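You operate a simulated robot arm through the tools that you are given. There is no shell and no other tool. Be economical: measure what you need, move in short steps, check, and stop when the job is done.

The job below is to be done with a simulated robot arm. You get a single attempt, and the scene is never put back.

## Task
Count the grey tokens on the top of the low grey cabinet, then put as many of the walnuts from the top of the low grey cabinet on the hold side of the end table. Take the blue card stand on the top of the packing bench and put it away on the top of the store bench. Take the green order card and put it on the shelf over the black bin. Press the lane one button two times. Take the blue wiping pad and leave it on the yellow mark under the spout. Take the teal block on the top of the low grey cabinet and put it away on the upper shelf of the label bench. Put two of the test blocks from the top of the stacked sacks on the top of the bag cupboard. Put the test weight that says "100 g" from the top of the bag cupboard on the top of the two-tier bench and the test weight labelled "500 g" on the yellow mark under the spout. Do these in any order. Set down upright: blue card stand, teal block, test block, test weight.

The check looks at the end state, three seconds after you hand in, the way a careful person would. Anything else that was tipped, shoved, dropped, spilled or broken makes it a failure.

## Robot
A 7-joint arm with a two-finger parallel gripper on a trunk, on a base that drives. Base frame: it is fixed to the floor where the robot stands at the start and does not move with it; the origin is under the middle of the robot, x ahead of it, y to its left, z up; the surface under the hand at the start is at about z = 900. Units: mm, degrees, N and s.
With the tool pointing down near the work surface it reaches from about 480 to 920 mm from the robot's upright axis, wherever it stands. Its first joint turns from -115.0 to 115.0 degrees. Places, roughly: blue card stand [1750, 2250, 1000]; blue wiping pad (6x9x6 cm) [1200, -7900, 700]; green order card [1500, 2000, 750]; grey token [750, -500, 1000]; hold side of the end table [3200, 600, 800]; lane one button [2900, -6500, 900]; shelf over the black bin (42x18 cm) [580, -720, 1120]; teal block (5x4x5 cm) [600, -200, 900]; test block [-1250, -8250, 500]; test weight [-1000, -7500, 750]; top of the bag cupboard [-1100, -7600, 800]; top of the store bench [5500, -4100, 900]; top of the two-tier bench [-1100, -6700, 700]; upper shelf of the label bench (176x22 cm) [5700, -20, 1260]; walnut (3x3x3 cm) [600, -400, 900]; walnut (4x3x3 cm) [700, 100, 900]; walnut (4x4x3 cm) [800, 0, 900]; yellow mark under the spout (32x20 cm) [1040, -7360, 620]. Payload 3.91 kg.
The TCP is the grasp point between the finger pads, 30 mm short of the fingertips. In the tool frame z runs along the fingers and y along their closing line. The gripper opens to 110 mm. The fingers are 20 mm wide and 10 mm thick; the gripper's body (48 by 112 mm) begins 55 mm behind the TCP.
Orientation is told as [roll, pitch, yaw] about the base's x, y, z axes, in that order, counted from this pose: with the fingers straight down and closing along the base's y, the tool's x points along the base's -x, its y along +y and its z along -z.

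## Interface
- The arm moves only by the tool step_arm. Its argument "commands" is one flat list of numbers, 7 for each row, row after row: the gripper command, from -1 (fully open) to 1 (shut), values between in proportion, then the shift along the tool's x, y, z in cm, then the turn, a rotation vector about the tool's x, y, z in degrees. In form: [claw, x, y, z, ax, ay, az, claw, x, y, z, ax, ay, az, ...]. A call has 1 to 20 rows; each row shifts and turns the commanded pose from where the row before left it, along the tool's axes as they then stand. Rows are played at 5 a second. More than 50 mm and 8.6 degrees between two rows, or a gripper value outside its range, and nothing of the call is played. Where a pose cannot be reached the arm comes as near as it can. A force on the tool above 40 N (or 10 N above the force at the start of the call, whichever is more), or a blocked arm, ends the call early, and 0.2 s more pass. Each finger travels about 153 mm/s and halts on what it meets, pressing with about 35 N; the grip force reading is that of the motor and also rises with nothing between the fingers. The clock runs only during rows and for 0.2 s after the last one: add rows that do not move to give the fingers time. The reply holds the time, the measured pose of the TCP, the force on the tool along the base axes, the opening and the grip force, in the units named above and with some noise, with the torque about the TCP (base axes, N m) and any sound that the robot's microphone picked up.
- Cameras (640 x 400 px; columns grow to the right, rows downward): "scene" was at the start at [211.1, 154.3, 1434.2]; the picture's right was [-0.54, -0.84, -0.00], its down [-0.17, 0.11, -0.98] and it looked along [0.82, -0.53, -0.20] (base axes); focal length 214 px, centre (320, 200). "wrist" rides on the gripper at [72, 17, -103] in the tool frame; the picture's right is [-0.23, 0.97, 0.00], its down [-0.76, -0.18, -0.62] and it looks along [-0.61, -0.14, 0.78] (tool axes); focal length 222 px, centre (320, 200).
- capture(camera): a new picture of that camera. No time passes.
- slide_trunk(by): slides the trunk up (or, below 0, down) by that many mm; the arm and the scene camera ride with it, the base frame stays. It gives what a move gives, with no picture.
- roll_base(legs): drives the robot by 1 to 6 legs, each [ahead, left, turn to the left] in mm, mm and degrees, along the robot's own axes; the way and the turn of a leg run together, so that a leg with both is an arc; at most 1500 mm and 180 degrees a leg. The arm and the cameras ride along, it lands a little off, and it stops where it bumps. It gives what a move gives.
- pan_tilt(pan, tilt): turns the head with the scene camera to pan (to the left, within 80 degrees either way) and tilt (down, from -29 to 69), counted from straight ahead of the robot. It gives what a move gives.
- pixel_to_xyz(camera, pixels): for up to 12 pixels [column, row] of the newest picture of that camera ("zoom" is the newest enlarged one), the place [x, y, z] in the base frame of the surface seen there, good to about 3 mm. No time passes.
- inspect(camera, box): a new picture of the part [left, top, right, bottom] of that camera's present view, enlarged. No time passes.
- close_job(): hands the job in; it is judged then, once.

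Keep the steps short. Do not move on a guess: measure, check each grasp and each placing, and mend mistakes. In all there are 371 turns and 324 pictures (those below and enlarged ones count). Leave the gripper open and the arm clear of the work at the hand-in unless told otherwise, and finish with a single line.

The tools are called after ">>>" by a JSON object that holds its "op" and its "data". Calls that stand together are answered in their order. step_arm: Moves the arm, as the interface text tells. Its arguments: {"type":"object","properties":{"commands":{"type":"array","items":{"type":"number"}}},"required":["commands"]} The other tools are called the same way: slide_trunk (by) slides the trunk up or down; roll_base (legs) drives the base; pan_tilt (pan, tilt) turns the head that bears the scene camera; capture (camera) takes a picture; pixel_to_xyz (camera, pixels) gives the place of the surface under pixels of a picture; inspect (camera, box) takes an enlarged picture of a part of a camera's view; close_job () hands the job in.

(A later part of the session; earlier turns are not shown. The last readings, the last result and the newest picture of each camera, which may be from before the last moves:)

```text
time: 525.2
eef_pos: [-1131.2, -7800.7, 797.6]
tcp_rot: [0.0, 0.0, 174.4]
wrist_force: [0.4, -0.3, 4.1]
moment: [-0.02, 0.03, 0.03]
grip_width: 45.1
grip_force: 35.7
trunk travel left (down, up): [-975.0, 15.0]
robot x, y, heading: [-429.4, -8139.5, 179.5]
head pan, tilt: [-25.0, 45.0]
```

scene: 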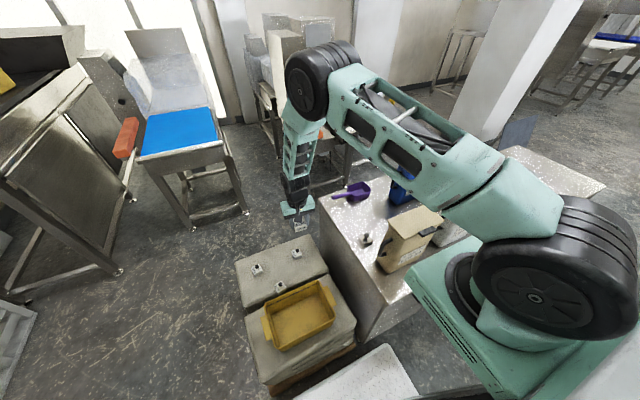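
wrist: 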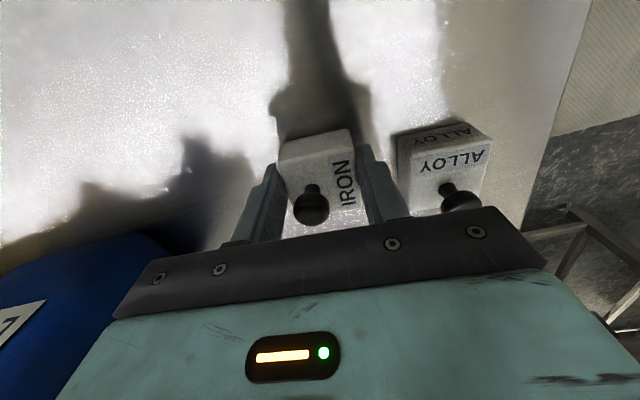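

>>> {"op": "step_arm", "data": {"commands": [0.05, 0, 0, 0, 0, 0, 0, -0.25, 0, 0, 0, 0, 0, 0, -0.25, 0, 0, 0, 0, 0, 0, -0.25, 0, 0, -4, 0, 0, 0, -0.25, 0, 0, -4, 0, 0, 0, -0.25, 0, 0, -4, 0, 0, 0, -0.25, 0, 0, 0, 0, 0, 0]}}

>>> {"op": "capture", "data": {"camera": "wrist"}}

```text
time: 526.8
eef_pos: [-1133.5, -7802.9, 919.4]
tcp_rot: [-0.1, 0.0, 174.3]
wrist_force: [-0.6, -0.2, -0.7]
moment: [0.0, 0.01, 0.01]
grip_width: 69.0
grip_force: 0.0
trunk travel left (down, up): [-975.0, 15.0]
robot x, y, heading: [-428.5, -8138.8, 179.5]
head pan, tilt: [-25.0, 45.0]
```

```text
150 pictures are left
```

wrist: 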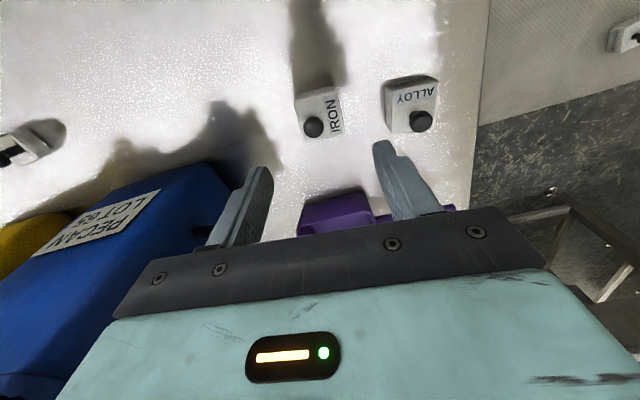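

Both blocks stand upright. Now find the test weights: raise the arm 200 mm and look.

>>> {"op": "step_arm", "data": {"commands": [-1, 0, 0, -4.8, 0, 0, 0, -1, 0, 0, -4.8, 0, 0, 0, -1, 0, 0, -4.8, 0, 0, 0, -1, 0, 0, -4.8, 0, 0, 0, -1, 2, 0, -4.3, 0, 0, 0, -1, 3.5, 0, 0, 0, 0, 0, -1, 3.5, 0, 0, 0, 0, 0, -1, 0, 0, 0, 0, 0, 0]}}

>>> {"op": "capture", "data": {"camera": "wrist"}}

```text
time: 528.6
eef_pos: [-1040.9, -7810.1, 1154.0]
tcp_rot: [0.0, 0.1, 174.4]
wrist_force: [0.1, -0.8, -0.2]
moment: [0.02, -0.01, 0.0]
grip_width: 110.1
grip_force: 0.2
trunk travel left (down, up): [-975.0, 15.0]
robot x, y, heading: [-429.6, -8139.6, 179.5]
head pan, tilt: [-25.0, 45.0]
```

```text
149 pictures are left
```

wrist: 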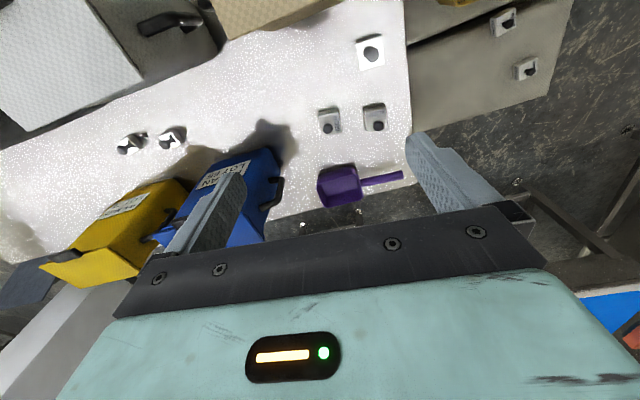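

>>> {"op": "inspect", "data": {"camera": "wrist", "box": [340, 20, 420, 90]}}

>>> {"op": "inspect", "data": {"camera": "wrist", "box": [105, 110, 205, 170]}}

>>> {"op": "pixel_to_xyz", "data": {"camera": "wrist", "pixels": [[370, 52], [130, 145], [172, 140], [125, 150], [180, 145], [150, 180], [60, 90], [200, 45], [250, 160]]}}

```text
5.71 times, centred on (380, 55) of wrist
```

zoom: 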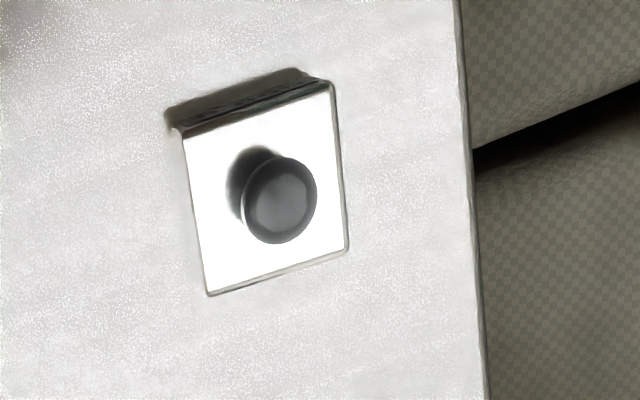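

```text
6.40 times, centred on (155, 140) of wrist
```

zoom: 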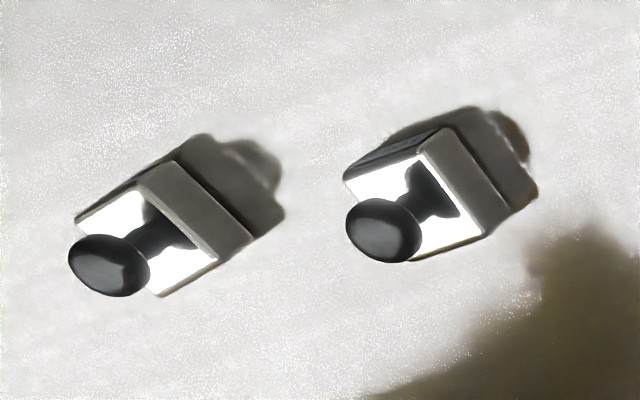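

```text
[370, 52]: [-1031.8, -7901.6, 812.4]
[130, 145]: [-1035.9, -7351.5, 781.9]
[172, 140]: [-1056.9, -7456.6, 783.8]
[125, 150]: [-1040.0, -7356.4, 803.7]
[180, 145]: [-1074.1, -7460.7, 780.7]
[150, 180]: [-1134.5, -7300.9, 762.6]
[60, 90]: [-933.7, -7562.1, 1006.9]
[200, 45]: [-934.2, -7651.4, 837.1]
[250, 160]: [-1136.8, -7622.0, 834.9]
```

>>> {"op": "capture", "data": {"camera": "scene"}}

>>> {"op": "inspect", "data": {"camera": "scene", "box": [350, 225, 385, 255]}}

```text
146 pictures are left
```

scene: 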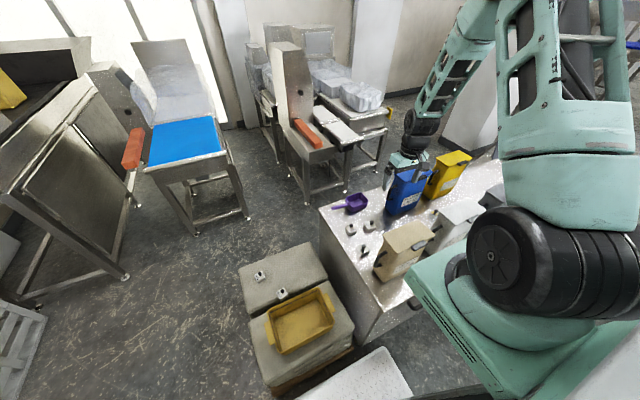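

```text
13.33 times, centred on (368, 240) of scene
```

zoom: 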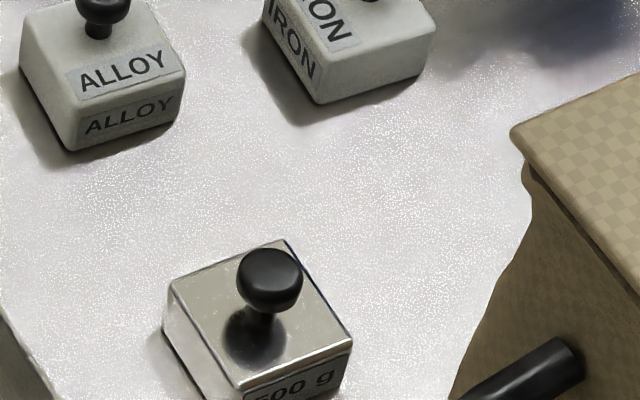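

>>> {"op": "inspect", "data": {"camera": "scene", "box": [355, 245, 380, 262]}}

```text
16.00 times, centred on (368, 254) of scene
```

zoom: 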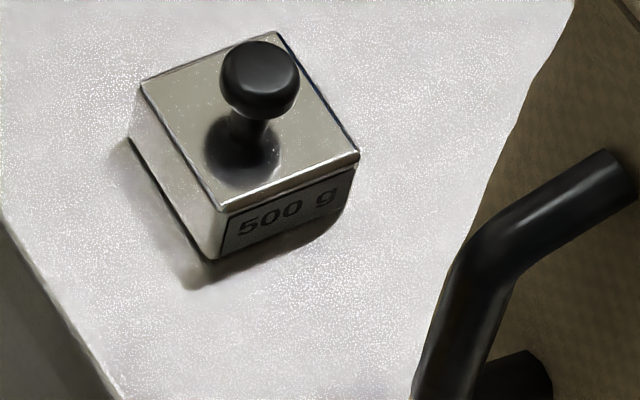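

Weight 1 reads "500 g". The other two stand at about y -7457 and -7355 behind the front jugs. Move right 600 to read them.

>>> {"op": "roll_base", "data": {"legs": [[0, -600, 0]]}}

>>> {"op": "pan_tilt", "data": {"pan": 0, "tilt": 45}}

>>> {"op": "capture", "data": {"camera": "scene"}}

>>> {"op": "capture", "data": {"camera": "wrist"}}

```text
time: 532.1
eef_pos: [-1040.6, -7208.0, 1153.3]
tcp_rot: [0.0, 0.1, 174.9]
wrist_force: [-1.1, -0.4, 0.2]
moment: [0.03, -0.01, -0.01]
grip_width: 109.8
grip_force: 0.0
trunk travel left (down, up): [-975.0, 15.0]
robot x, y, heading: [-421.8, -7531.0, 180.1]
head pan, tilt: [-25.0, 45.0]
```

```text
time: 533.0
eef_pos: [-1042.0, -7207.5, 1152.9]
tcp_rot: [0.1, 0.0, 175.0]
wrist_force: [-0.7, 0.5, -0.9]
moment: [-0.02, 0.0, 0.03]
grip_width: 109.9
grip_force: 0.0
trunk travel left (down, up): [-975.0, 15.0]
robot x, y, heading: [-426.1, -7534.2, 180.1]
head pan, tilt: [0.0, 45.0]
```

```text
143 pictures are left
```

scene: 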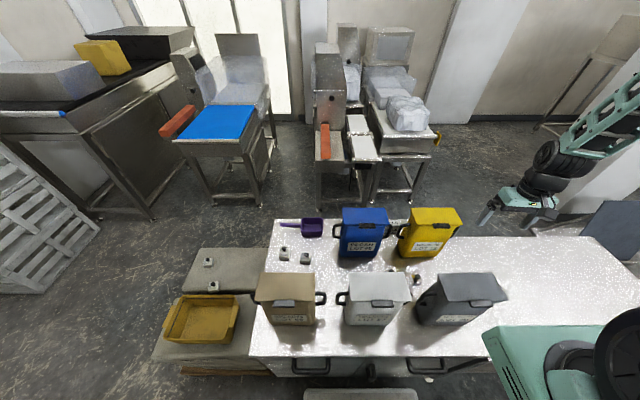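

```text
142 pictures are left
```

wrist: 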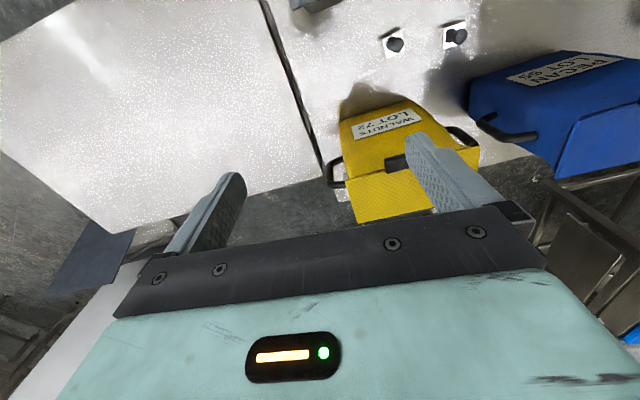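

>>> {"op": "inspect", "data": {"camera": "scene", "box": [395, 260, 445, 295]}}

>>> {"op": "inspect", "data": {"camera": "wrist", "box": [370, 10, 480, 80]}}

>>> {"op": "pixel_to_xyz", "data": {"camera": "wrist", "pixels": [[393, 43], [385, 52], [455, 37], [448, 45], [400, 110], [300, 10], [310, 140], [470, 90]]}}

```text
11.43 times, centred on (420, 278) of scene
```

zoom: 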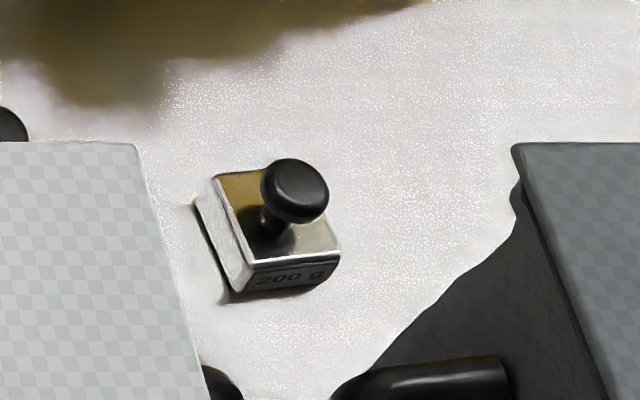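

```text
5.71 times, centred on (425, 45) of wrist
```

zoom: 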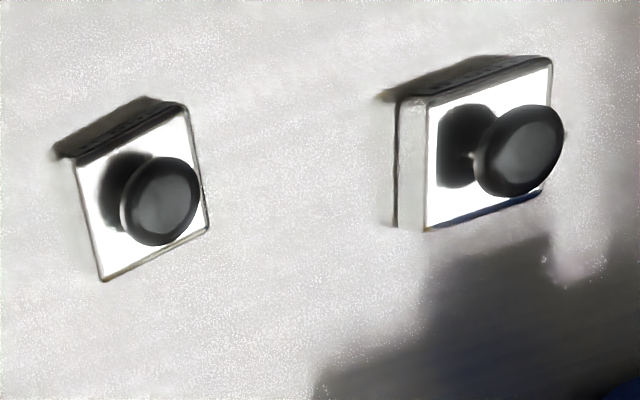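

```text
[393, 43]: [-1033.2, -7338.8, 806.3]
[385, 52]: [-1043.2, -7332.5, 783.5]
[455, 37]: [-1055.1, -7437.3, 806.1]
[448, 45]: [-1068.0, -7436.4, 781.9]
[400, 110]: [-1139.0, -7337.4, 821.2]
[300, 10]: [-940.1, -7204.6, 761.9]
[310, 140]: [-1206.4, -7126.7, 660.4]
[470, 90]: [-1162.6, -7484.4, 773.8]
```

>>> {"op": "pixel_to_xyz", "data": {"camera": "scene", "pixels": [[418, 281], [417, 277]]}}

>>> {"op": "roll_base", "data": {"legs": [[0, -250, 0]]}}

>>> {"op": "pan_tilt", "data": {"pan": 15, "tilt": 45}}

>>> {"op": "capture", "data": {"camera": "scene"}}

```text
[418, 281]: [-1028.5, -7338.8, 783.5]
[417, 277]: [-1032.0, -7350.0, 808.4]
```

```text
time: 534.8
eef_pos: [-1042.2, -6963.9, 1151.6]
tcp_rot: [0.0, 0.1, 175.1]
wrist_force: [-0.2, -0.7, 0.0]
moment: [0.01, 0.0, 0.0]
grip_width: 109.9
grip_force: 0.0
trunk travel left (down, up): [-975.0, 15.0]
robot x, y, heading: [-424.4, -7289.8, -180.0]
head pan, tilt: [0.0, 45.0]
```

```text
time: 535.5
eef_pos: [-1042.9, -6964.0, 1152.3]
tcp_rot: [0.1, 0.0, 175.1]
wrist_force: [-0.4, 0.7, -0.4]
moment: [-0.02, 0.03, -0.01]
grip_width: 109.8
grip_force: 0.0
trunk travel left (down, up): [-975.0, 15.0]
robot x, y, heading: [-428.4, -7286.6, -179.8]
head pan, tilt: [15.0, 45.0]
```

```text
139 pictures are left
```

scene: 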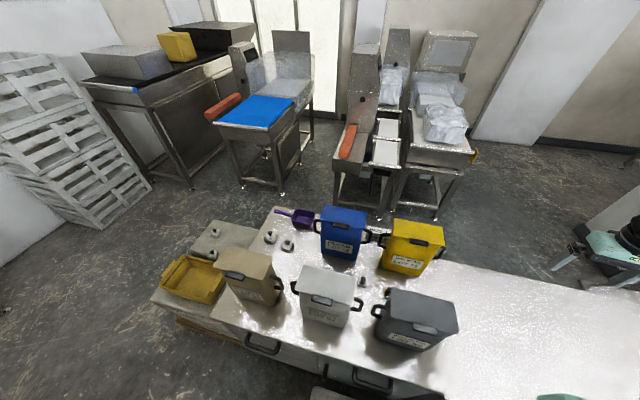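

>>> {"op": "inspect", "data": {"camera": "scene", "box": [345, 265, 405, 310]}}

>>> {"op": "inspect", "data": {"camera": "scene", "box": [255, 220, 305, 260]}}

```text
8.89 times, centred on (375, 288) of scene
```

zoom: 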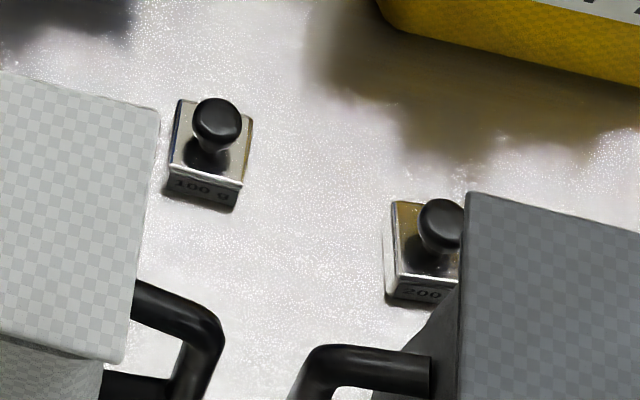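

```text
10.00 times, centred on (280, 240) of scene
```

zoom: 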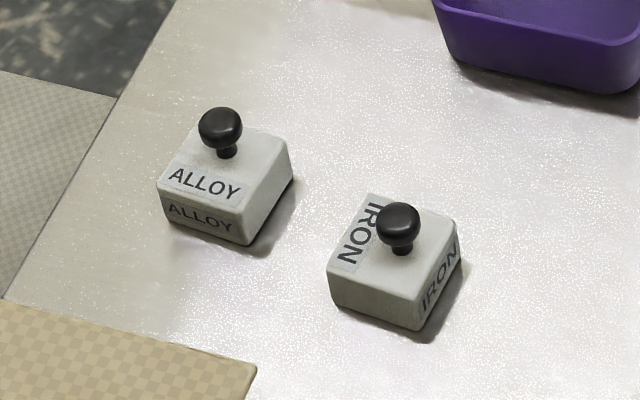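

The nearer hidden weight reads "100 g" (≈(-1055,-7440)); the other is 200 g. Map the jugs around it and the two-tier bench.

>>> {"op": "pixel_to_xyz", "data": {"camera": "zoom", "pixels": [[100, 100]]}}

>>> {"op": "inspect", "data": {"camera": "scene", "box": [280, 210, 460, 360]}}

>>> {"op": "pixel_to_xyz", "data": {"camera": "scene", "pixels": [[358, 277], [352, 300], [358, 303], [363, 282], [388, 292], [391, 288], [376, 312], [445, 267], [380, 240], [520, 300], [480, 290], [600, 350]]}}

```text
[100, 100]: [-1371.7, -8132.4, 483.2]
```

```text
2.67 times, centred on (370, 285) of scene
```

zoom: 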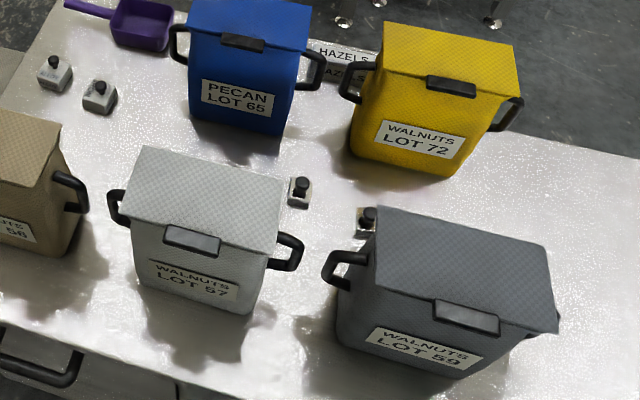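

```text
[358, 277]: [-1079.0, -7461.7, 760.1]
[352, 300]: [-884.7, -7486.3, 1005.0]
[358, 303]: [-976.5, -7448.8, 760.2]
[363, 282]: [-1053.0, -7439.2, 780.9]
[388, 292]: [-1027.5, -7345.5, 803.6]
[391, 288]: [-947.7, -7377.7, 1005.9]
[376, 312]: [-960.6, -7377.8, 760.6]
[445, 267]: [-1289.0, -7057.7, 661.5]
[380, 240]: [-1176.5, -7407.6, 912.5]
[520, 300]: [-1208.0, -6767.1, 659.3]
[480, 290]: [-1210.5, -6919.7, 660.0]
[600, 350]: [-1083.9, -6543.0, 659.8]
```

>>> {"op": "pixel_to_xyz", "data": {"camera": "scene", "pixels": [[355, 274], [354, 279], [335, 268], [392, 290], [362, 235], [371, 233], [372, 238], [381, 258], [388, 262], [361, 255]]}}

>>> {"op": "roll_base", "data": {"legs": [[0, 250, 0]]}}

```text
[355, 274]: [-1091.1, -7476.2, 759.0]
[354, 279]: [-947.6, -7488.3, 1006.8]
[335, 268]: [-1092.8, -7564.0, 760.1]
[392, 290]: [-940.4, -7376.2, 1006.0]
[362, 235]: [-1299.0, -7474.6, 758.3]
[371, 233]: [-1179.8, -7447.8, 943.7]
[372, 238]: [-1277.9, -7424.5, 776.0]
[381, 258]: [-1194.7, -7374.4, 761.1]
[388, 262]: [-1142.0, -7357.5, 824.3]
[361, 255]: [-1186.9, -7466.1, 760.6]
```

```text
time: 537.4
eef_pos: [-1042.0, -7218.1, 1153.3]
tcp_rot: [0.0, 0.0, 175.3]
wrist_force: [0.9, -0.6, 1.0]
moment: [0.0, -0.01, 0.01]
grip_width: 109.8
grip_force: 0.0
trunk travel left (down, up): [-975.0, 15.0]
robot x, y, heading: [-423.4, -7541.2, -179.7]
head pan, tilt: [15.0, 45.0]
```

Move over the 100 g weight at height, then turn the tool 90° so the camera side points to +y.

>>> {"op": "step_arm", "data": {"commands": [-1, 0.1, 4.45, 0, 0, 0, 0, -1, 0.1, 4.45, 0, 0, 0, 0, -1, 0.1, 4.45, 0, 0, 0, 0, -1, 0.1, 4.45, 0, 0, 0, 0, -1, 0.1, 4.45, 0, 0, 0, 0, -1, 0, 0, 0, 0, 0, -8.3, -1, 0, 0, 0, 0, 0, -8.3, -1, 0, 0, 0, 0, 0, -8.3, -1, 0, 0, 0, 0, 0, -8.3, -1, 0, 0, 0, 0, 0, -8.3, -1, 0, 0, 0, 0, 0, -8.3, -1, 0, 0, 0, 0, 0, -8.3, -1, 0, 0, 0, 0, 0, -8.3, -1, 0, 0, 0, 0, 0, -8.3, -1, 0, 0, 0, 0, 0, -8.3, -1, 0, 0, 0, 0, 0, 0]}}

>>> {"op": "capture", "data": {"camera": "wrist"}}

```text
time: 540.8
eef_pos: [-1055.9, -7440.8, 1153.4]
tcp_rot: [-0.1, 0.0, -101.6]
wrist_force: [-0.9, 0.2, 0.4]
moment: [0.02, 0.02, 0.04]
grip_width: 110.0
grip_force: 0.0
trunk travel left (down, up): [-975.0, 15.0]
robot x, y, heading: [-427.2, -7541.1, -179.9]
head pan, tilt: [15.0, 45.0]
```

```text
135 pictures are left
```

wrist: 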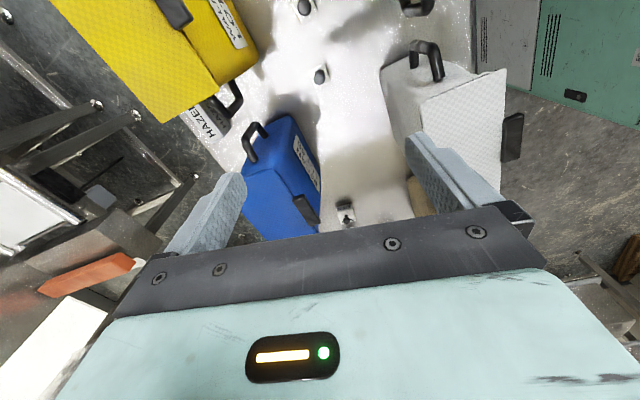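

>>> {"op": "inspect", "data": {"camera": "wrist", "box": [290, 50, 360, 100]}}

>>> {"op": "pixel_to_xyz", "data": {"camera": "zoom", "pixels": [[210, 180], [260, 165], [250, 290], [340, 270], [270, 215], [300, 200], [330, 160], [220, 260]]}}

```text
8.00 times, centred on (325, 75) of wrist
```

zoom: 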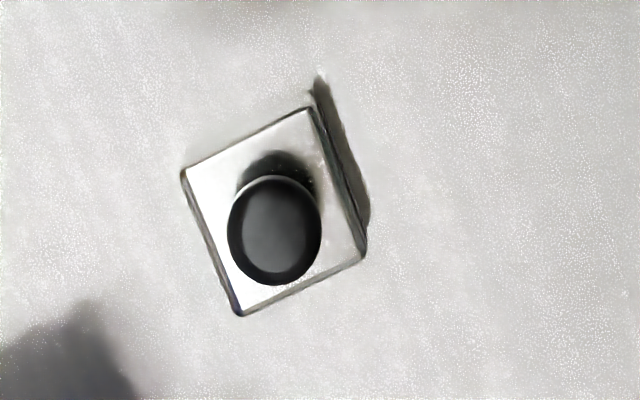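

```text
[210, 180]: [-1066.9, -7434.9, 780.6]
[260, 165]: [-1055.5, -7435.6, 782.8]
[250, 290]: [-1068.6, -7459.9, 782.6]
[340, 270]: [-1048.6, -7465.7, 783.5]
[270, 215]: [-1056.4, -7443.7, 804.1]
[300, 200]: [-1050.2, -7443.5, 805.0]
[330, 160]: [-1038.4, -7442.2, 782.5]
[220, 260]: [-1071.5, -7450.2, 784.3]
```

Weight centre ≈(-1056,-7448), axis-aligned. Turn 11.6° more, narrow the opening and descend to z≈860.

>>> {"op": "step_arm", "data": {"commands": [-0.4, 0, 0, 0, 0, 0, -5.8, -0.4, 0, 0, 0, 0, 0, -5.8, -0.4, -0.7, 0, 0, 0, 0, 0, -0.4, 0, 0, 5, 0, 0, 0, -0.4, 0, 0, 5, 0, 0, 0, -0.4, 0, 0, 5, 0, 0, 0, -0.4, 0, 0, 5, 0, 0, 0, -0.4, 0, 0, 5, 0, 0, 0, -0.4, 0, 0, 4, 0, 0, 0, -0.4, 0, 0, 0, 0, 0, 0]}}

>>> {"op": "capture", "data": {"camera": "wrist"}}

>>> {"op": "capture", "data": {"camera": "scene"}}

```text
time: 543.0
eef_pos: [-1057.0, -7447.5, 861.5]
tcp_rot: [0.0, 0.0, -90.1]
wrist_force: [0.0, -0.3, 0.0]
moment: [0.02, 0.02, 0.02]
grip_width: 77.0
grip_force: 0.1
trunk travel left (down, up): [-975.0, 15.0]
robot x, y, heading: [-425.4, -7541.0, -179.7]
head pan, tilt: [15.0, 45.0]
```

```text
133 pictures are left
```

wrist: 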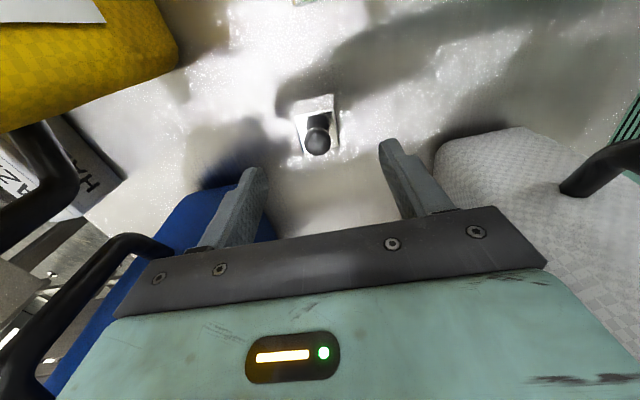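

```text
132 pictures are left
```

scene: 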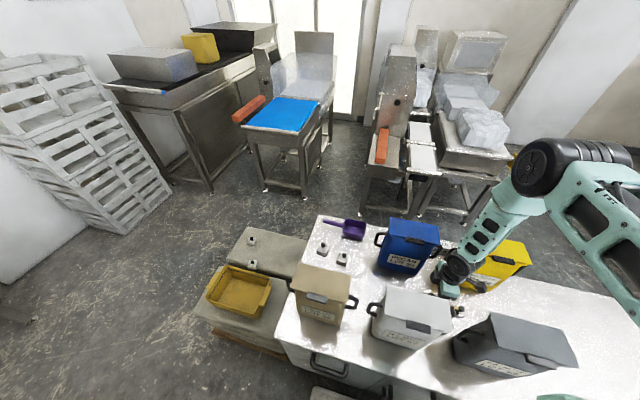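

>>> {"op": "pixel_to_xyz", "data": {"camera": "wrist", "pixels": [[130, 245], [60, 320], [170, 250], [300, 120], [338, 150], [318, 140], [335, 97], [460, 150], [530, 170], [575, 185]]}}

```text
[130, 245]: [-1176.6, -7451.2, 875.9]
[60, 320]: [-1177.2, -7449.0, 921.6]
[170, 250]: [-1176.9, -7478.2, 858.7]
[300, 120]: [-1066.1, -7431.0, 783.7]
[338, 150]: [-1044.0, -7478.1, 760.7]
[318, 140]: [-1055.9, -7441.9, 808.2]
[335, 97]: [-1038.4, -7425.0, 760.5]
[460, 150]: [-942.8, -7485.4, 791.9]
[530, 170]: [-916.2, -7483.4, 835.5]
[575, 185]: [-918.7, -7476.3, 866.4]
```

Clear of both jugs. Descend to z 793 and close.

>>> {"op": "step_arm", "data": {"commands": [-0.4, 0.1, 0.1, 3.5, 0, 0, 0, -0.4, 0, 0, 3.3, 0, 0, 0, -0.4, 0, 0, 0, 0, 0, 0, 0.2, 0, 0, 0, 0, 0, 0, 1, 0, 0, 0, 0, 0, 0, 1, 0, 0, 0, 0, 0, 0, 1, 0, 0, 0, 0, 0, 0]}}

>>> {"op": "capture", "data": {"camera": "wrist"}}

```text
time: 544.5
eef_pos: [-1056.4, -7448.3, 792.2]
tcp_rot: [0.1, 0.0, -90.0]
wrist_force: [0.7, -0.9, -0.7]
moment: [-0.02, -0.01, 0.0]
grip_width: 35.2
grip_force: 35.0
trunk travel left (down, up): [-975.0, 15.0]
robot x, y, heading: [-426.5, -7540.0, -179.8]
head pan, tilt: [15.0, 45.0]
```

```text
131 pictures are left
```

wrist: 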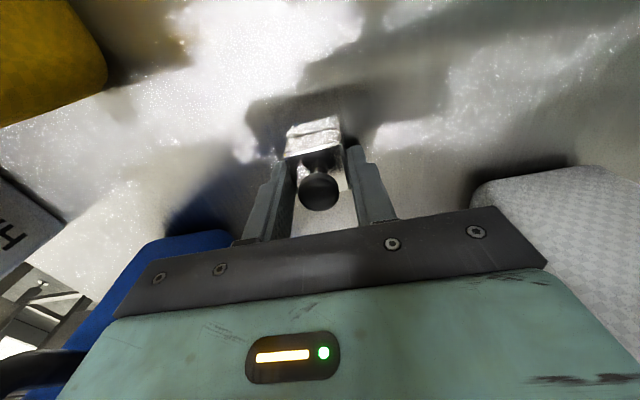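

Gripped (35.2 mm). Lift 330 mm, then move the base right 700.

>>> {"op": "step_arm", "data": {"commands": [1, 0, 0, -4.7, 0, 0, 0, 1, 0, 0, -4.7, 0, 0, 0, 1, 0, 0, -4.7, 0, 0, 0, 1, 0, 0, -4.7, 0, 0, 0, 1, 0, 0, -4.7, 0, 0, 0, 1, 0, 0, -4.7, 0, 0, 0, 1, 0, 0, -4.7, 0, 0, 0, 1, 0, 0, 0, 0, 0, 0]}}

>>> {"op": "roll_base", "data": {"legs": [[0, -650, 0]]}}

>>> {"op": "pan_tilt", "data": {"pan": 0, "tilt": 45}}

>>> {"op": "capture", "data": {"camera": "scene"}}

>>> {"op": "capture", "data": {"camera": "wrist"}}

```text
time: 546.4
eef_pos: [-1055.4, -7444.1, 1125.2]
tcp_rot: [0.1, -0.1, -90.1]
wrist_force: [-0.2, -0.3, -0.3]
moment: [0.01, -0.01, -0.01]
grip_width: 35.2
grip_force: 35.5
trunk travel left (down, up): [-975.0, 15.0]
robot x, y, heading: [-428.1, -7536.6, -179.6]
head pan, tilt: [15.0, 45.0]
```

```text
time: 550.0
eef_pos: [-1064.3, -6795.6, 1123.4]
tcp_rot: [0.0, 0.0, -89.3]
wrist_force: [-0.6, 0.5, -0.3]
moment: [-0.02, 0.02, 0.02]
grip_width: 35.1
grip_force: 35.1
trunk travel left (down, up): [-975.0, 15.0]
robot x, y, heading: [-435.6, -6880.0, -178.6]
head pan, tilt: [15.0, 45.0]
```

```text
time: 550.8
eef_pos: [-1065.0, -6795.5, 1124.0]
tcp_rot: [0.1, 0.0, -89.2]
wrist_force: [-0.4, 0.2, -0.4]
moment: [-0.02, 0.0, -0.01]
grip_width: 35.3
grip_force: 35.3
trunk travel left (down, up): [-975.0, 15.0]
robot x, y, heading: [-435.4, -6880.3, -179.0]
head pan, tilt: [0.0, 45.0]
```

```text
130 pictures are left
```

scene: 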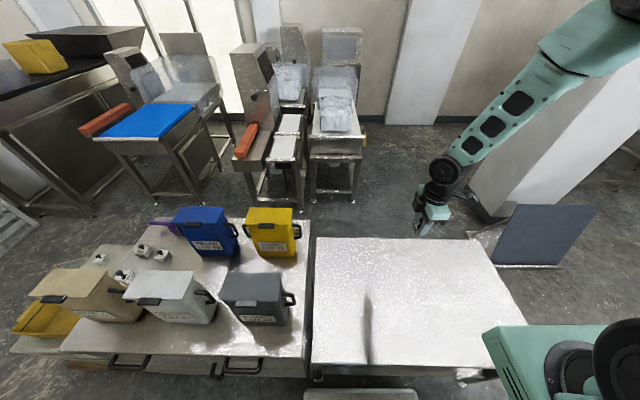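

```text
129 pictures are left
```

wrist: 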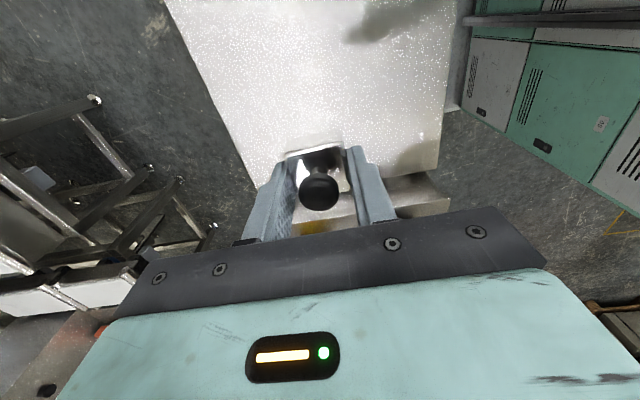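

The two-tier bench's empty top (z≈660) is under the hand. Lower the trunk 395.

>>> {"op": "slide_trunk", "data": {"by": -395}}

>>> {"op": "capture", "data": {"camera": "scene"}}

```text
time: 554.6
eef_pos: [-1065.3, -6795.0, 728.9]
tcp_rot: [0.1, -0.1, -89.3]
wrist_force: [0.7, 0.6, -0.8]
moment: [-0.02, 0.0, 0.0]
grip_width: 34.8
grip_force: 35.0
trunk travel left (down, up): [-580.0, 410.0]
robot x, y, heading: [-434.0, -6881.6, -178.8]
head pan, tilt: [0.0, 45.0]
```

```text
128 pictures are left
```

scene: 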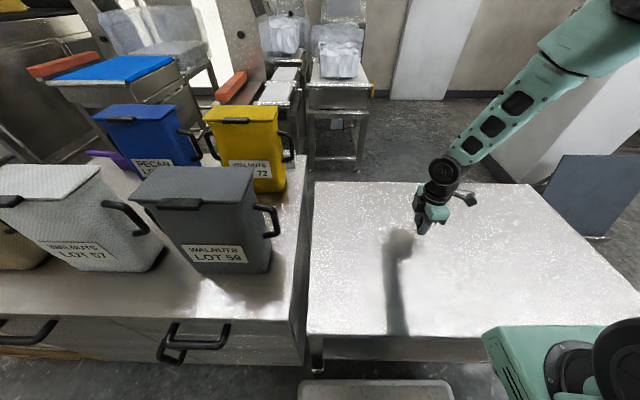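

>>> {"op": "step_arm", "data": {"commands": [1, 0, 0, 1.6, 0, 0, 0, 1, 0, 0, 1.5, 0, 0, 0, 1, 0, 0, 0, 0, 0, 0]}}

```text
time: 555.4
eef_pos: [-1064.5, -6794.4, 698.7]
tcp_rot: [0.1, 0.0, -89.4]
wrist_force: [0.0, -0.4, -1.3]
moment: [-0.02, -0.01, -0.02]
grip_width: 35.1
grip_force: 35.1
trunk travel left (down, up): [-580.0, 410.0]
robot x, y, heading: [-431.1, -6879.0, -178.8]
head pan, tilt: [0.0, 45.0]
```

>>> {"op": "step_arm", "data": {"commands": [1, 0, 0, 0.4, 0, 0, 0, 1, 0, 0, 0.2, 0, 0, 0, 1, 0, 0, 0, 0, 0, 0]}}

```text
time: 556.2
eef_pos: [-1064.1, -6794.5, 693.8]
tcp_rot: [0.1, -0.1, -89.3]
wrist_force: [0.4, -0.3, 9.7]
moment: [0.07, -0.06, 0.04]
grip_width: 35.2
grip_force: 34.9
trunk travel left (down, up): [-580.0, 410.0]
robot x, y, heading: [-434.0, -6881.7, -179.0]
head pan, tilt: [0.0, 45.0]
```

Contact. Open and rise.

>>> {"op": "step_arm", "data": {"commands": [0.2, 0, 0, 0, 0, 0, 0, -0.4, 0, 0, 0, 0, 0, 0, -0.4, 0, 0, 0, 0, 0, 0, -0.4, 0, 0, -4.5, 0, 0, 0, -0.4, 0, 0, -4.5, 0, 0, 0, -0.4, 0, 0, -4.5, 0, 0, 0, -1, 0, 0, 0, 0, 0, 0]}}

>>> {"op": "capture", "data": {"camera": "wrist"}}

>>> {"op": "slide_trunk", "data": {"by": 400}}

```text
time: 557.8
eef_pos: [-1064.6, -6794.0, 828.4]
tcp_rot: [0.1, -0.1, -89.3]
wrist_force: [0.7, 0.3, 0.1]
moment: [0.02, -0.02, 0.0]
grip_width: 109.8
grip_force: 0.0
trunk travel left (down, up): [-580.0, 410.0]
robot x, y, heading: [-429.2, -6881.3, -179.1]
head pan, tilt: [0.0, 45.0]
```

```text
127 pictures are left
```

wrist: 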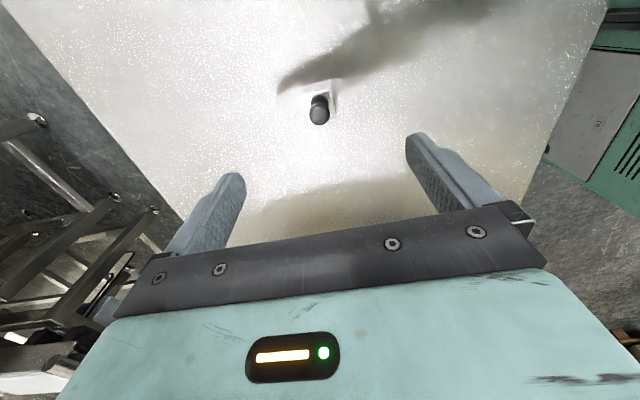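

```text
time: 561.6
eef_pos: [-1066.1, -6793.5, 1227.3]
tcp_rot: [0.0, -0.1, -89.3]
wrist_force: [0.0, -0.4, -0.4]
moment: [0.01, -0.02, 0.0]
grip_width: 110.0
grip_force: 0.1
trunk travel left (down, up): [-980.0, 10.0]
robot x, y, heading: [-435.6, -6880.0, -178.7]
head pan, tilt: [0.0, 45.0]
```

100 g is upright on the two-tier bench. Now the 500 g weight: drive left 1110.

>>> {"op": "roll_base", "data": {"legs": [[0, 1110, -1.3]]}}

>>> {"op": "capture", "data": {"camera": "wrist"}}

```text
time: 567.4
eef_pos: [-1054.4, -7911.7, 1227.5]
tcp_rot: [0.0, -0.1, -90.7]
wrist_force: [-0.5, -1.1, -0.5]
moment: [0.0, 0.03, -0.02]
grip_width: 110.2
grip_force: 0.0
trunk travel left (down, up): [-980.0, 10.0]
robot x, y, heading: [-427.5, -8012.3, 179.8]
head pan, tilt: [0.0, 45.0]
```

```text
126 pictures are left
```

wrist: 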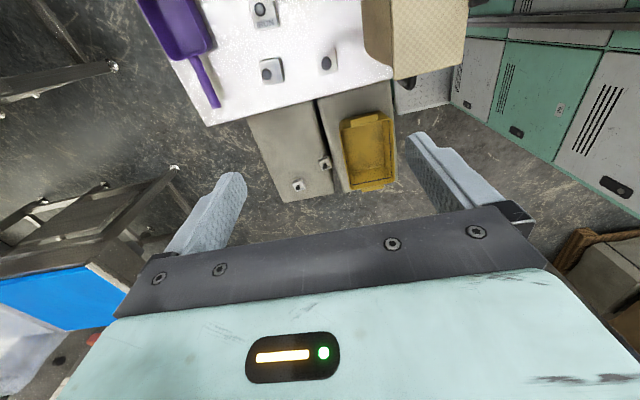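

>>> {"op": "pixel_to_xyz", "data": {"camera": "wrist", "pixels": [[327, 63], [320, 52], [336, 50], [337, 70], [321, 74], [271, 68], [263, 10], [370, 60]]}}

>>> {"op": "inspect", "data": {"camera": "wrist", "box": [300, 35, 360, 90]}}

```text
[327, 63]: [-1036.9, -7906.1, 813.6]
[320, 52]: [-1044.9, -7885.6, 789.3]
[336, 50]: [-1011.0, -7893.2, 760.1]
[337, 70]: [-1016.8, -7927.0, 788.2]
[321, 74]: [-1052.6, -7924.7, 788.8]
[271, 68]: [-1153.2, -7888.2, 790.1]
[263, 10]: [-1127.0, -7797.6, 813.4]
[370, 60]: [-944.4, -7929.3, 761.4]
```

```text
7.27 times, centred on (330, 62) of wrist
```

zoom: 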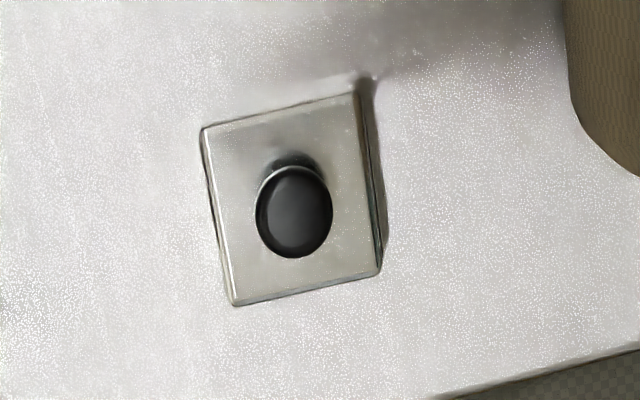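

500 g centre ≈(-1036,-7907), aligned with the tool. Lower trunk 150, align, and descend to z≈860.

>>> {"op": "slide_trunk", "data": {"by": -150}}

>>> {"op": "step_arm", "data": {"commands": [-0.45, 0.47, 1.84, 0, 0, 0, 0, -0.45, 0, 0, 4.5, 0, 0, 0, -0.45, 0, 0, 4.5, 0, 0, 0, -0.45, 0, 0, 4.5, 0, 0, 0, -0.45, 0, 0, 4.5, 0, 0, 0, -0.45, 0, 0, 4, 0, 0, 0, -0.45, 0, 0, 0, 0, 0, 0]}}

>>> {"op": "capture", "data": {"camera": "wrist"}}

```text
time: 569.1
eef_pos: [-1054.0, -7912.0, 1077.6]
tcp_rot: [0.0, -0.1, -90.6]
wrist_force: [-0.4, -0.4, 0.2]
moment: [0.05, 0.02, -0.01]
grip_width: 109.8
grip_force: 0.0
trunk travel left (down, up): [-830.0, 160.0]
robot x, y, heading: [-426.6, -8013.0, 180.0]
head pan, tilt: [0.0, 45.0]
```

```text
time: 570.7
eef_pos: [-1035.7, -7906.9, 857.5]
tcp_rot: [0.0, 0.0, -90.7]
wrist_force: [-0.3, -0.1, 0.4]
moment: [-0.01, 0.03, -0.03]
grip_width: 79.9
grip_force: 0.1
trunk travel left (down, up): [-830.0, 160.0]
robot x, y, heading: [-427.4, -8011.3, 179.8]
head pan, tilt: [0.0, 45.0]
```

```text
124 pictures are left
```

wrist: 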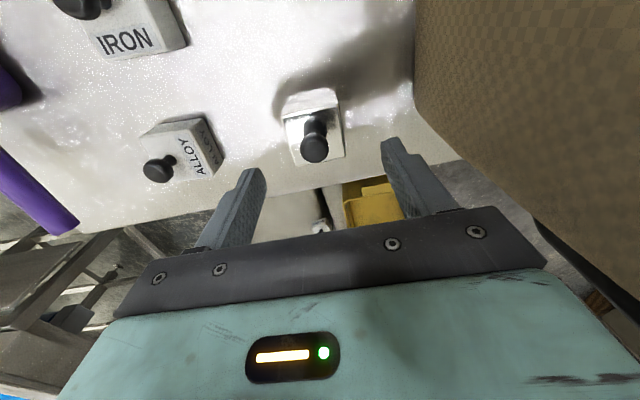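

>>> {"op": "pixel_to_xyz", "data": {"camera": "wrist", "pixels": [[430, 110], [480, 160], [560, 240], [590, 260], [450, 130], [315, 145], [205, 170]]}}

```text
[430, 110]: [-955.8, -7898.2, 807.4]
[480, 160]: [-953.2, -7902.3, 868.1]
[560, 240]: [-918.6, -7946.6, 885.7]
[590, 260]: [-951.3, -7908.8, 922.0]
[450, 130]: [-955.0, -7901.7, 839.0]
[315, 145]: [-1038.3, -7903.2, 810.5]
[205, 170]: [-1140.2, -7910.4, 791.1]
```

Jug back is at x≈-955; margin is 25 mm at the palm. Descend to z 793 and close.

>>> {"op": "step_arm", "data": {"commands": [-0.45, 0, -0.1, 3.3, 0, 0, 0, -0.45, 0, 0, 3.1, 0, 0, 0, -0.45, 0, 0, 0, 0, 0, 0, 0.1, 0, 0, 0, 0, 0, 0, 1, 0, 0, 0, 0, 0, 0, 1, 0, 0, 0, 0, 0, 0, 1, 0, 0, 0, 0, 0, 0]}}

>>> {"op": "capture", "data": {"camera": "wrist"}}

```text
time: 572.3
eef_pos: [-1036.1, -7908.7, 793.5]
tcp_rot: [0.1, 0.1, -90.7]
wrist_force: [-2.1, -0.2, 1.8]
moment: [0.01, -0.09, -0.02]
grip_width: 46.9
grip_force: 35.3
trunk travel left (down, up): [-830.0, 160.0]
robot x, y, heading: [-429.0, -8015.8, 179.5]
head pan, tilt: [0.0, 45.0]
```

```text
123 pictures are left
```

wrist: 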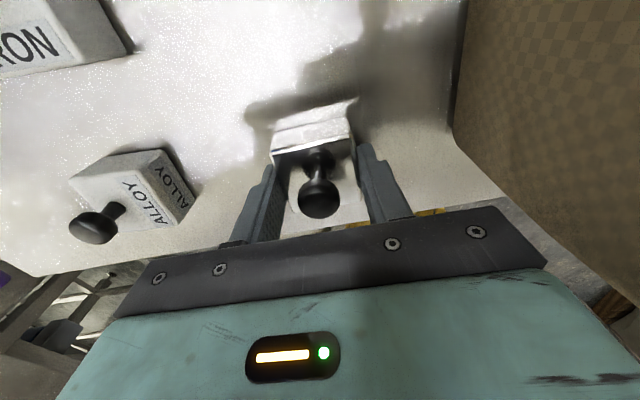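

Gripped (46.9 mm). Lift 280 and turn the tool back to its normal yaw.

>>> {"op": "step_arm", "data": {"commands": [1, 0, 0, -4.7, 0, 0, 0, 1, 0, 0, -4.7, 0, 0, 0, 1, 0, 0, -4.7, 0, 0, 0, 1, 0, 0, -4.7, 0, 0, 0, 1, 0, 0, -4.7, 0, 0, 0, 1, 0, 0, -4.7, 0, 0, 0, 1, 0, 0, 0, 0, 0, 8, 1, 0, 0, 0, 0, 0, 8, 1, 0, 0, 0, 0, 0, 8, 1, 0, 0, 0, 0, 0, 8, 1, 0, 0, 0, 0, 0, 8, 1, 0, 0, 0, 0, 0, 8, 1, 0, 0, 0, 0, 0, 8, 1, 0, 0, 0, 0, 0, 8, 1, 0, 0, 0, 0, 0, 8, 1, 0, 0, 0, 0, 0, 8, 1, 0, 0, 0, 0, 0, 8, 1, 0, 0, 0, 0, 0, 0]}}

>>> {"op": "roll_base", "data": {"legs": [[-500, 0, 0], [0, 0, 180]]}}

>>> {"op": "pan_tilt", "data": {"pan": 20, "tilt": 35}}

>>> {"op": "capture", "data": {"camera": "scene"}}

```text
time: 576.1
eef_pos: [-1036.4, -7906.5, 1077.0]
tcp_rot: [0.0, 0.0, -178.9]
wrist_force: [-1.2, -0.7, -4.9]
moment: [-0.04, 0.0, 0.0]
grip_width: 46.9
grip_force: 34.8
trunk travel left (down, up): [-830.0, 160.0]
robot x, y, heading: [-428.2, -8013.1, 179.7]
head pan, tilt: [0.0, 45.0]
```

```text
time: 586.4
eef_pos: [680.0, -8137.1, 1075.9]
tcp_rot: [0.0, 0.1, 0.1]
wrist_force: [0.2, -0.3, -5.3]
moment: [0.0, -0.03, 0.01]
grip_width: 47.1
grip_force: 34.8
trunk travel left (down, up): [-830.0, 160.0]
robot x, y, heading: [72.6, -8020.5, -1.4]
head pan, tilt: [0.0, 45.0]
```

```text
time: 587.2
eef_pos: [680.4, -8138.2, 1075.8]
tcp_rot: [0.0, 0.0, 0.0]
wrist_force: [-1.4, 0.0, -5.2]
moment: [-0.03, -0.02, 0.0]
grip_width: 46.9
grip_force: 34.9
trunk travel left (down, up): [-830.0, 160.0]
robot x, y, heading: [69.0, -8015.8, -1.6]
head pan, tilt: [20.0, 35.0]
```

```text
122 pictures are left
```

scene: 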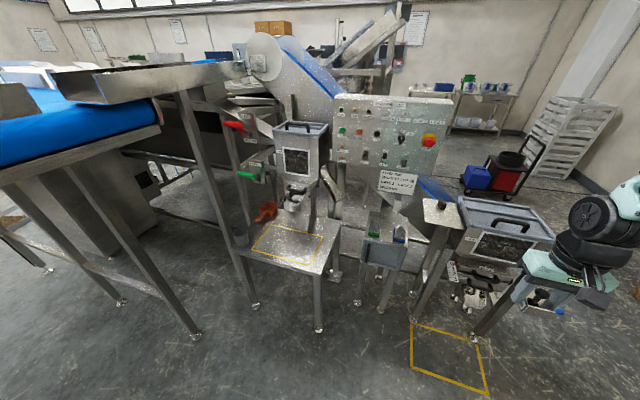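

>>> {"op": "inspect", "data": {"camera": "scene", "box": [220, 110, 460, 290]}}

>>> {"op": "pixel_to_xyz", "data": {"camera": "scene", "pixels": [[252, 248], [272, 224], [322, 236], [312, 262], [290, 245], [236, 248], [318, 275], [398, 236], [385, 255], [290, 190], [263, 212], [385, 305]]}}

```text
2.22 times, centred on (340, 200) of scene
```

zoom: 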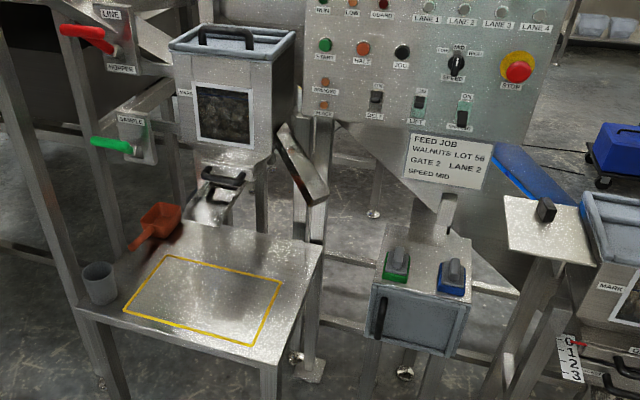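

```text
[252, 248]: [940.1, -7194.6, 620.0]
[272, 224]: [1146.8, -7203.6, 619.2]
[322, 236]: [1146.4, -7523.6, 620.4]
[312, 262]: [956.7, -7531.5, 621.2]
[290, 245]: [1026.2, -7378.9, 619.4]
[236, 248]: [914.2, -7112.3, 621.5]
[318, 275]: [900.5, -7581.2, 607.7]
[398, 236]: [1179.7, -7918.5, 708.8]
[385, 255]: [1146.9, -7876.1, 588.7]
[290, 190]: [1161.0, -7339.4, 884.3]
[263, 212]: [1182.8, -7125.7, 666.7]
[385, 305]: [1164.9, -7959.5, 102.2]
```

>>> {"op": "pixel_to_xyz", "data": {"camera": "scene", "pixels": [[300, 160], [325, 150], [285, 155], [338, 195], [325, 175], [235, 125], [245, 175], [300, 195], [360, 110], [430, 115]]}}

```text
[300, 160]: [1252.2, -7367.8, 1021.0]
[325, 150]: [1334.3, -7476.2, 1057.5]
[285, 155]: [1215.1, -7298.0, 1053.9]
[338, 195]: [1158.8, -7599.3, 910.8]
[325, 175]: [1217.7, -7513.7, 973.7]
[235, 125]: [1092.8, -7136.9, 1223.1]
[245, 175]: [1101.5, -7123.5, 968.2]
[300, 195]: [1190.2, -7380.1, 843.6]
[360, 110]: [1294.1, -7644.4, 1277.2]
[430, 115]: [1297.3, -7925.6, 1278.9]
```

>>> {"op": "pixel_to_xyz", "data": {"camera": "scene", "pixels": [[195, 337], [120, 302], [155, 130], [100, 150], [45, 268], [255, 305], [318, 330]]}}

```text
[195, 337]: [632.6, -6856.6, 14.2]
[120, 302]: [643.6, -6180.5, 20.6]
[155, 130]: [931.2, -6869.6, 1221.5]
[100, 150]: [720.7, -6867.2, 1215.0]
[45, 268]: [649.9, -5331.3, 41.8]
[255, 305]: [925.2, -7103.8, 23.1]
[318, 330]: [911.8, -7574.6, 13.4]
```

Drive to stand before the spout table: left 630, ahead 230.

>>> {"op": "roll_base", "data": {"legs": [[0, 630, 1.5], [230, 0, 0]]}}

>>> {"op": "slide_trunk", "data": {"by": -250}}

>>> {"op": "capture", "data": {"camera": "wrist"}}

>>> {"op": "capture", "data": {"camera": "scene"}}

```text
time: 592.0
eef_pos: [924.4, -7507.5, 1075.9]
tcp_rot: [0.0, 0.1, 0.8]
wrist_force: [-0.2, -0.5, -5.1]
moment: [-0.01, 0.01, 0.06]
grip_width: 46.9
grip_force: 35.1
trunk travel left (down, up): [-830.0, 160.0]
robot x, y, heading: [314.3, -7392.1, -0.8]
head pan, tilt: [20.0, 35.0]
```

```text
time: 594.6
eef_pos: [924.8, -7507.4, 825.3]
tcp_rot: [0.0, 0.2, 0.7]
wrist_force: [-0.5, 1.3, -5.3]
moment: [0.02, 0.0, -0.01]
grip_width: 46.9
grip_force: 35.2
trunk travel left (down, up): [-580.0, 410.0]
robot x, y, heading: [315.8, -7394.0, -1.0]
head pan, tilt: [20.0, 35.0]
```

```text
120 pictures are left
```

wrist: 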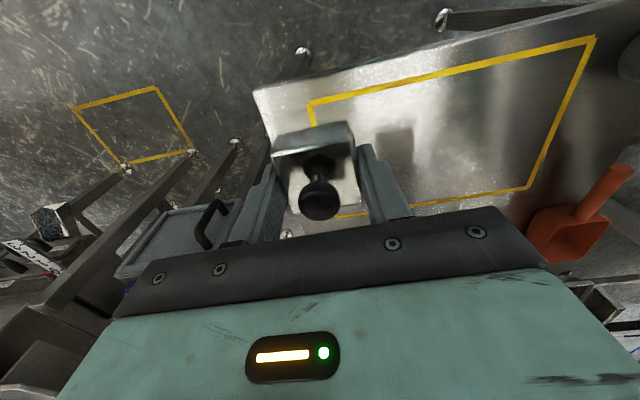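

```text
119 pictures are left
```

scene: 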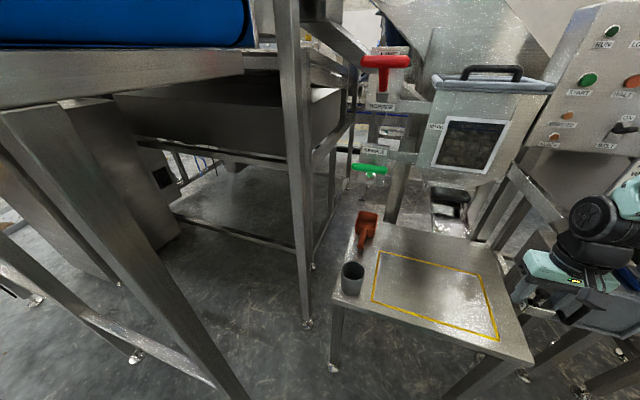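

>>> {"op": "step_arm", "data": {"commands": [1, -1.75, 4.32, 0, 0, 0, 0, 1, -1.75, 4.32, 0, 0, 0, 0, 1, -1.75, 4.32, 0, 0, 0, 0, 1, -1.75, 4.32, 0, 0, 0, 0, 1, -1.75, 4.32, 0, 0, 0, 0, 1, 0, 0, 4.5, 0, 0, 0, 1, 0, 0, 4.5, 0, 0, 0, 1, 0, 0, 4.5, 0, 0, 0, 1, 0, 0, 2.5, 0, 0, 0, 1, 0, 0, 0, 0, 0, 0]}}

>>> {"op": "capture", "data": {"camera": "wrist"}}

```text
time: 596.8
eef_pos: [1008.8, -7291.4, 664.7]
tcp_rot: [-0.1, 0.0, 0.8]
wrist_force: [-0.3, 1.2, -5.1]
moment: [0.01, 0.0, 0.0]
grip_width: 47.1
grip_force: 35.2
trunk travel left (down, up): [-580.0, 410.0]
robot x, y, heading: [312.7, -7397.9, -0.7]
head pan, tilt: [20.0, 35.0]
```

```text
118 pictures are left
```

wrist: 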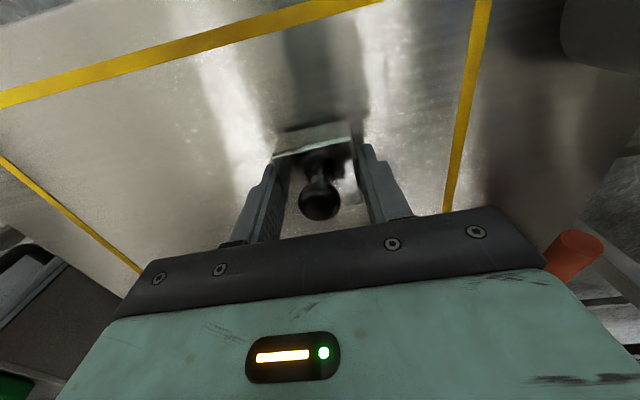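

>>> {"op": "step_arm", "data": {"commands": [1, 0, 0, 0.8, 0, 0, 0, 1, 0, 0, 0.4, 0, 0, 0, 1, 0, 0, 0, 0, 0, 0]}}

```text
time: 597.6
eef_pos: [1010.1, -7292.6, 653.9]
tcp_rot: [0.0, 0.1, 0.7]
wrist_force: [-1.0, -0.5, 0.9]
moment: [-0.08, -0.11, 0.03]
grip_width: 46.8
grip_force: 35.0
trunk travel left (down, up): [-580.0, 410.0]
robot x, y, heading: [316.0, -7395.6, -0.8]
head pan, tilt: [20.0, 35.0]
```

Resting on the table (load gone). Open and rise.

>>> {"op": "step_arm", "data": {"commands": [0, 0, 0, 0, 0, 0, 0, -0.4, 0, 0, 0, 0, 0, 0, -0.4, 0, 0, 0, 0, 0, 0, -0.4, 0, 0, -4.5, 0, 0, 0, -0.4, 0, 0, -4.5, 0, 0, 0, -0.4, 0, 0, -4.5, 0, 0, 0, -0.4, 0, 0, -4.5, 0, 0, 0, -1, 0, 0, 0, 0, 0, 0]}}

>>> {"op": "capture", "data": {"camera": "wrist"}}

```text
time: 599.4
eef_pos: [1009.9, -7293.3, 833.7]
tcp_rot: [0.1, 0.0, 0.7]
wrist_force: [0.0, 0.0, 0.0]
moment: [0.01, -0.02, 0.0]
grip_width: 110.2
grip_force: 0.1
trunk travel left (down, up): [-580.0, 410.0]
robot x, y, heading: [316.0, -7391.9, -1.0]
head pan, tilt: [20.0, 35.0]
```

```text
117 pictures are left
```

wrist: 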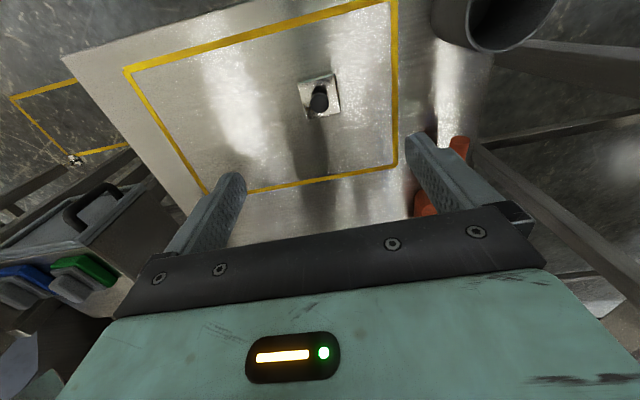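

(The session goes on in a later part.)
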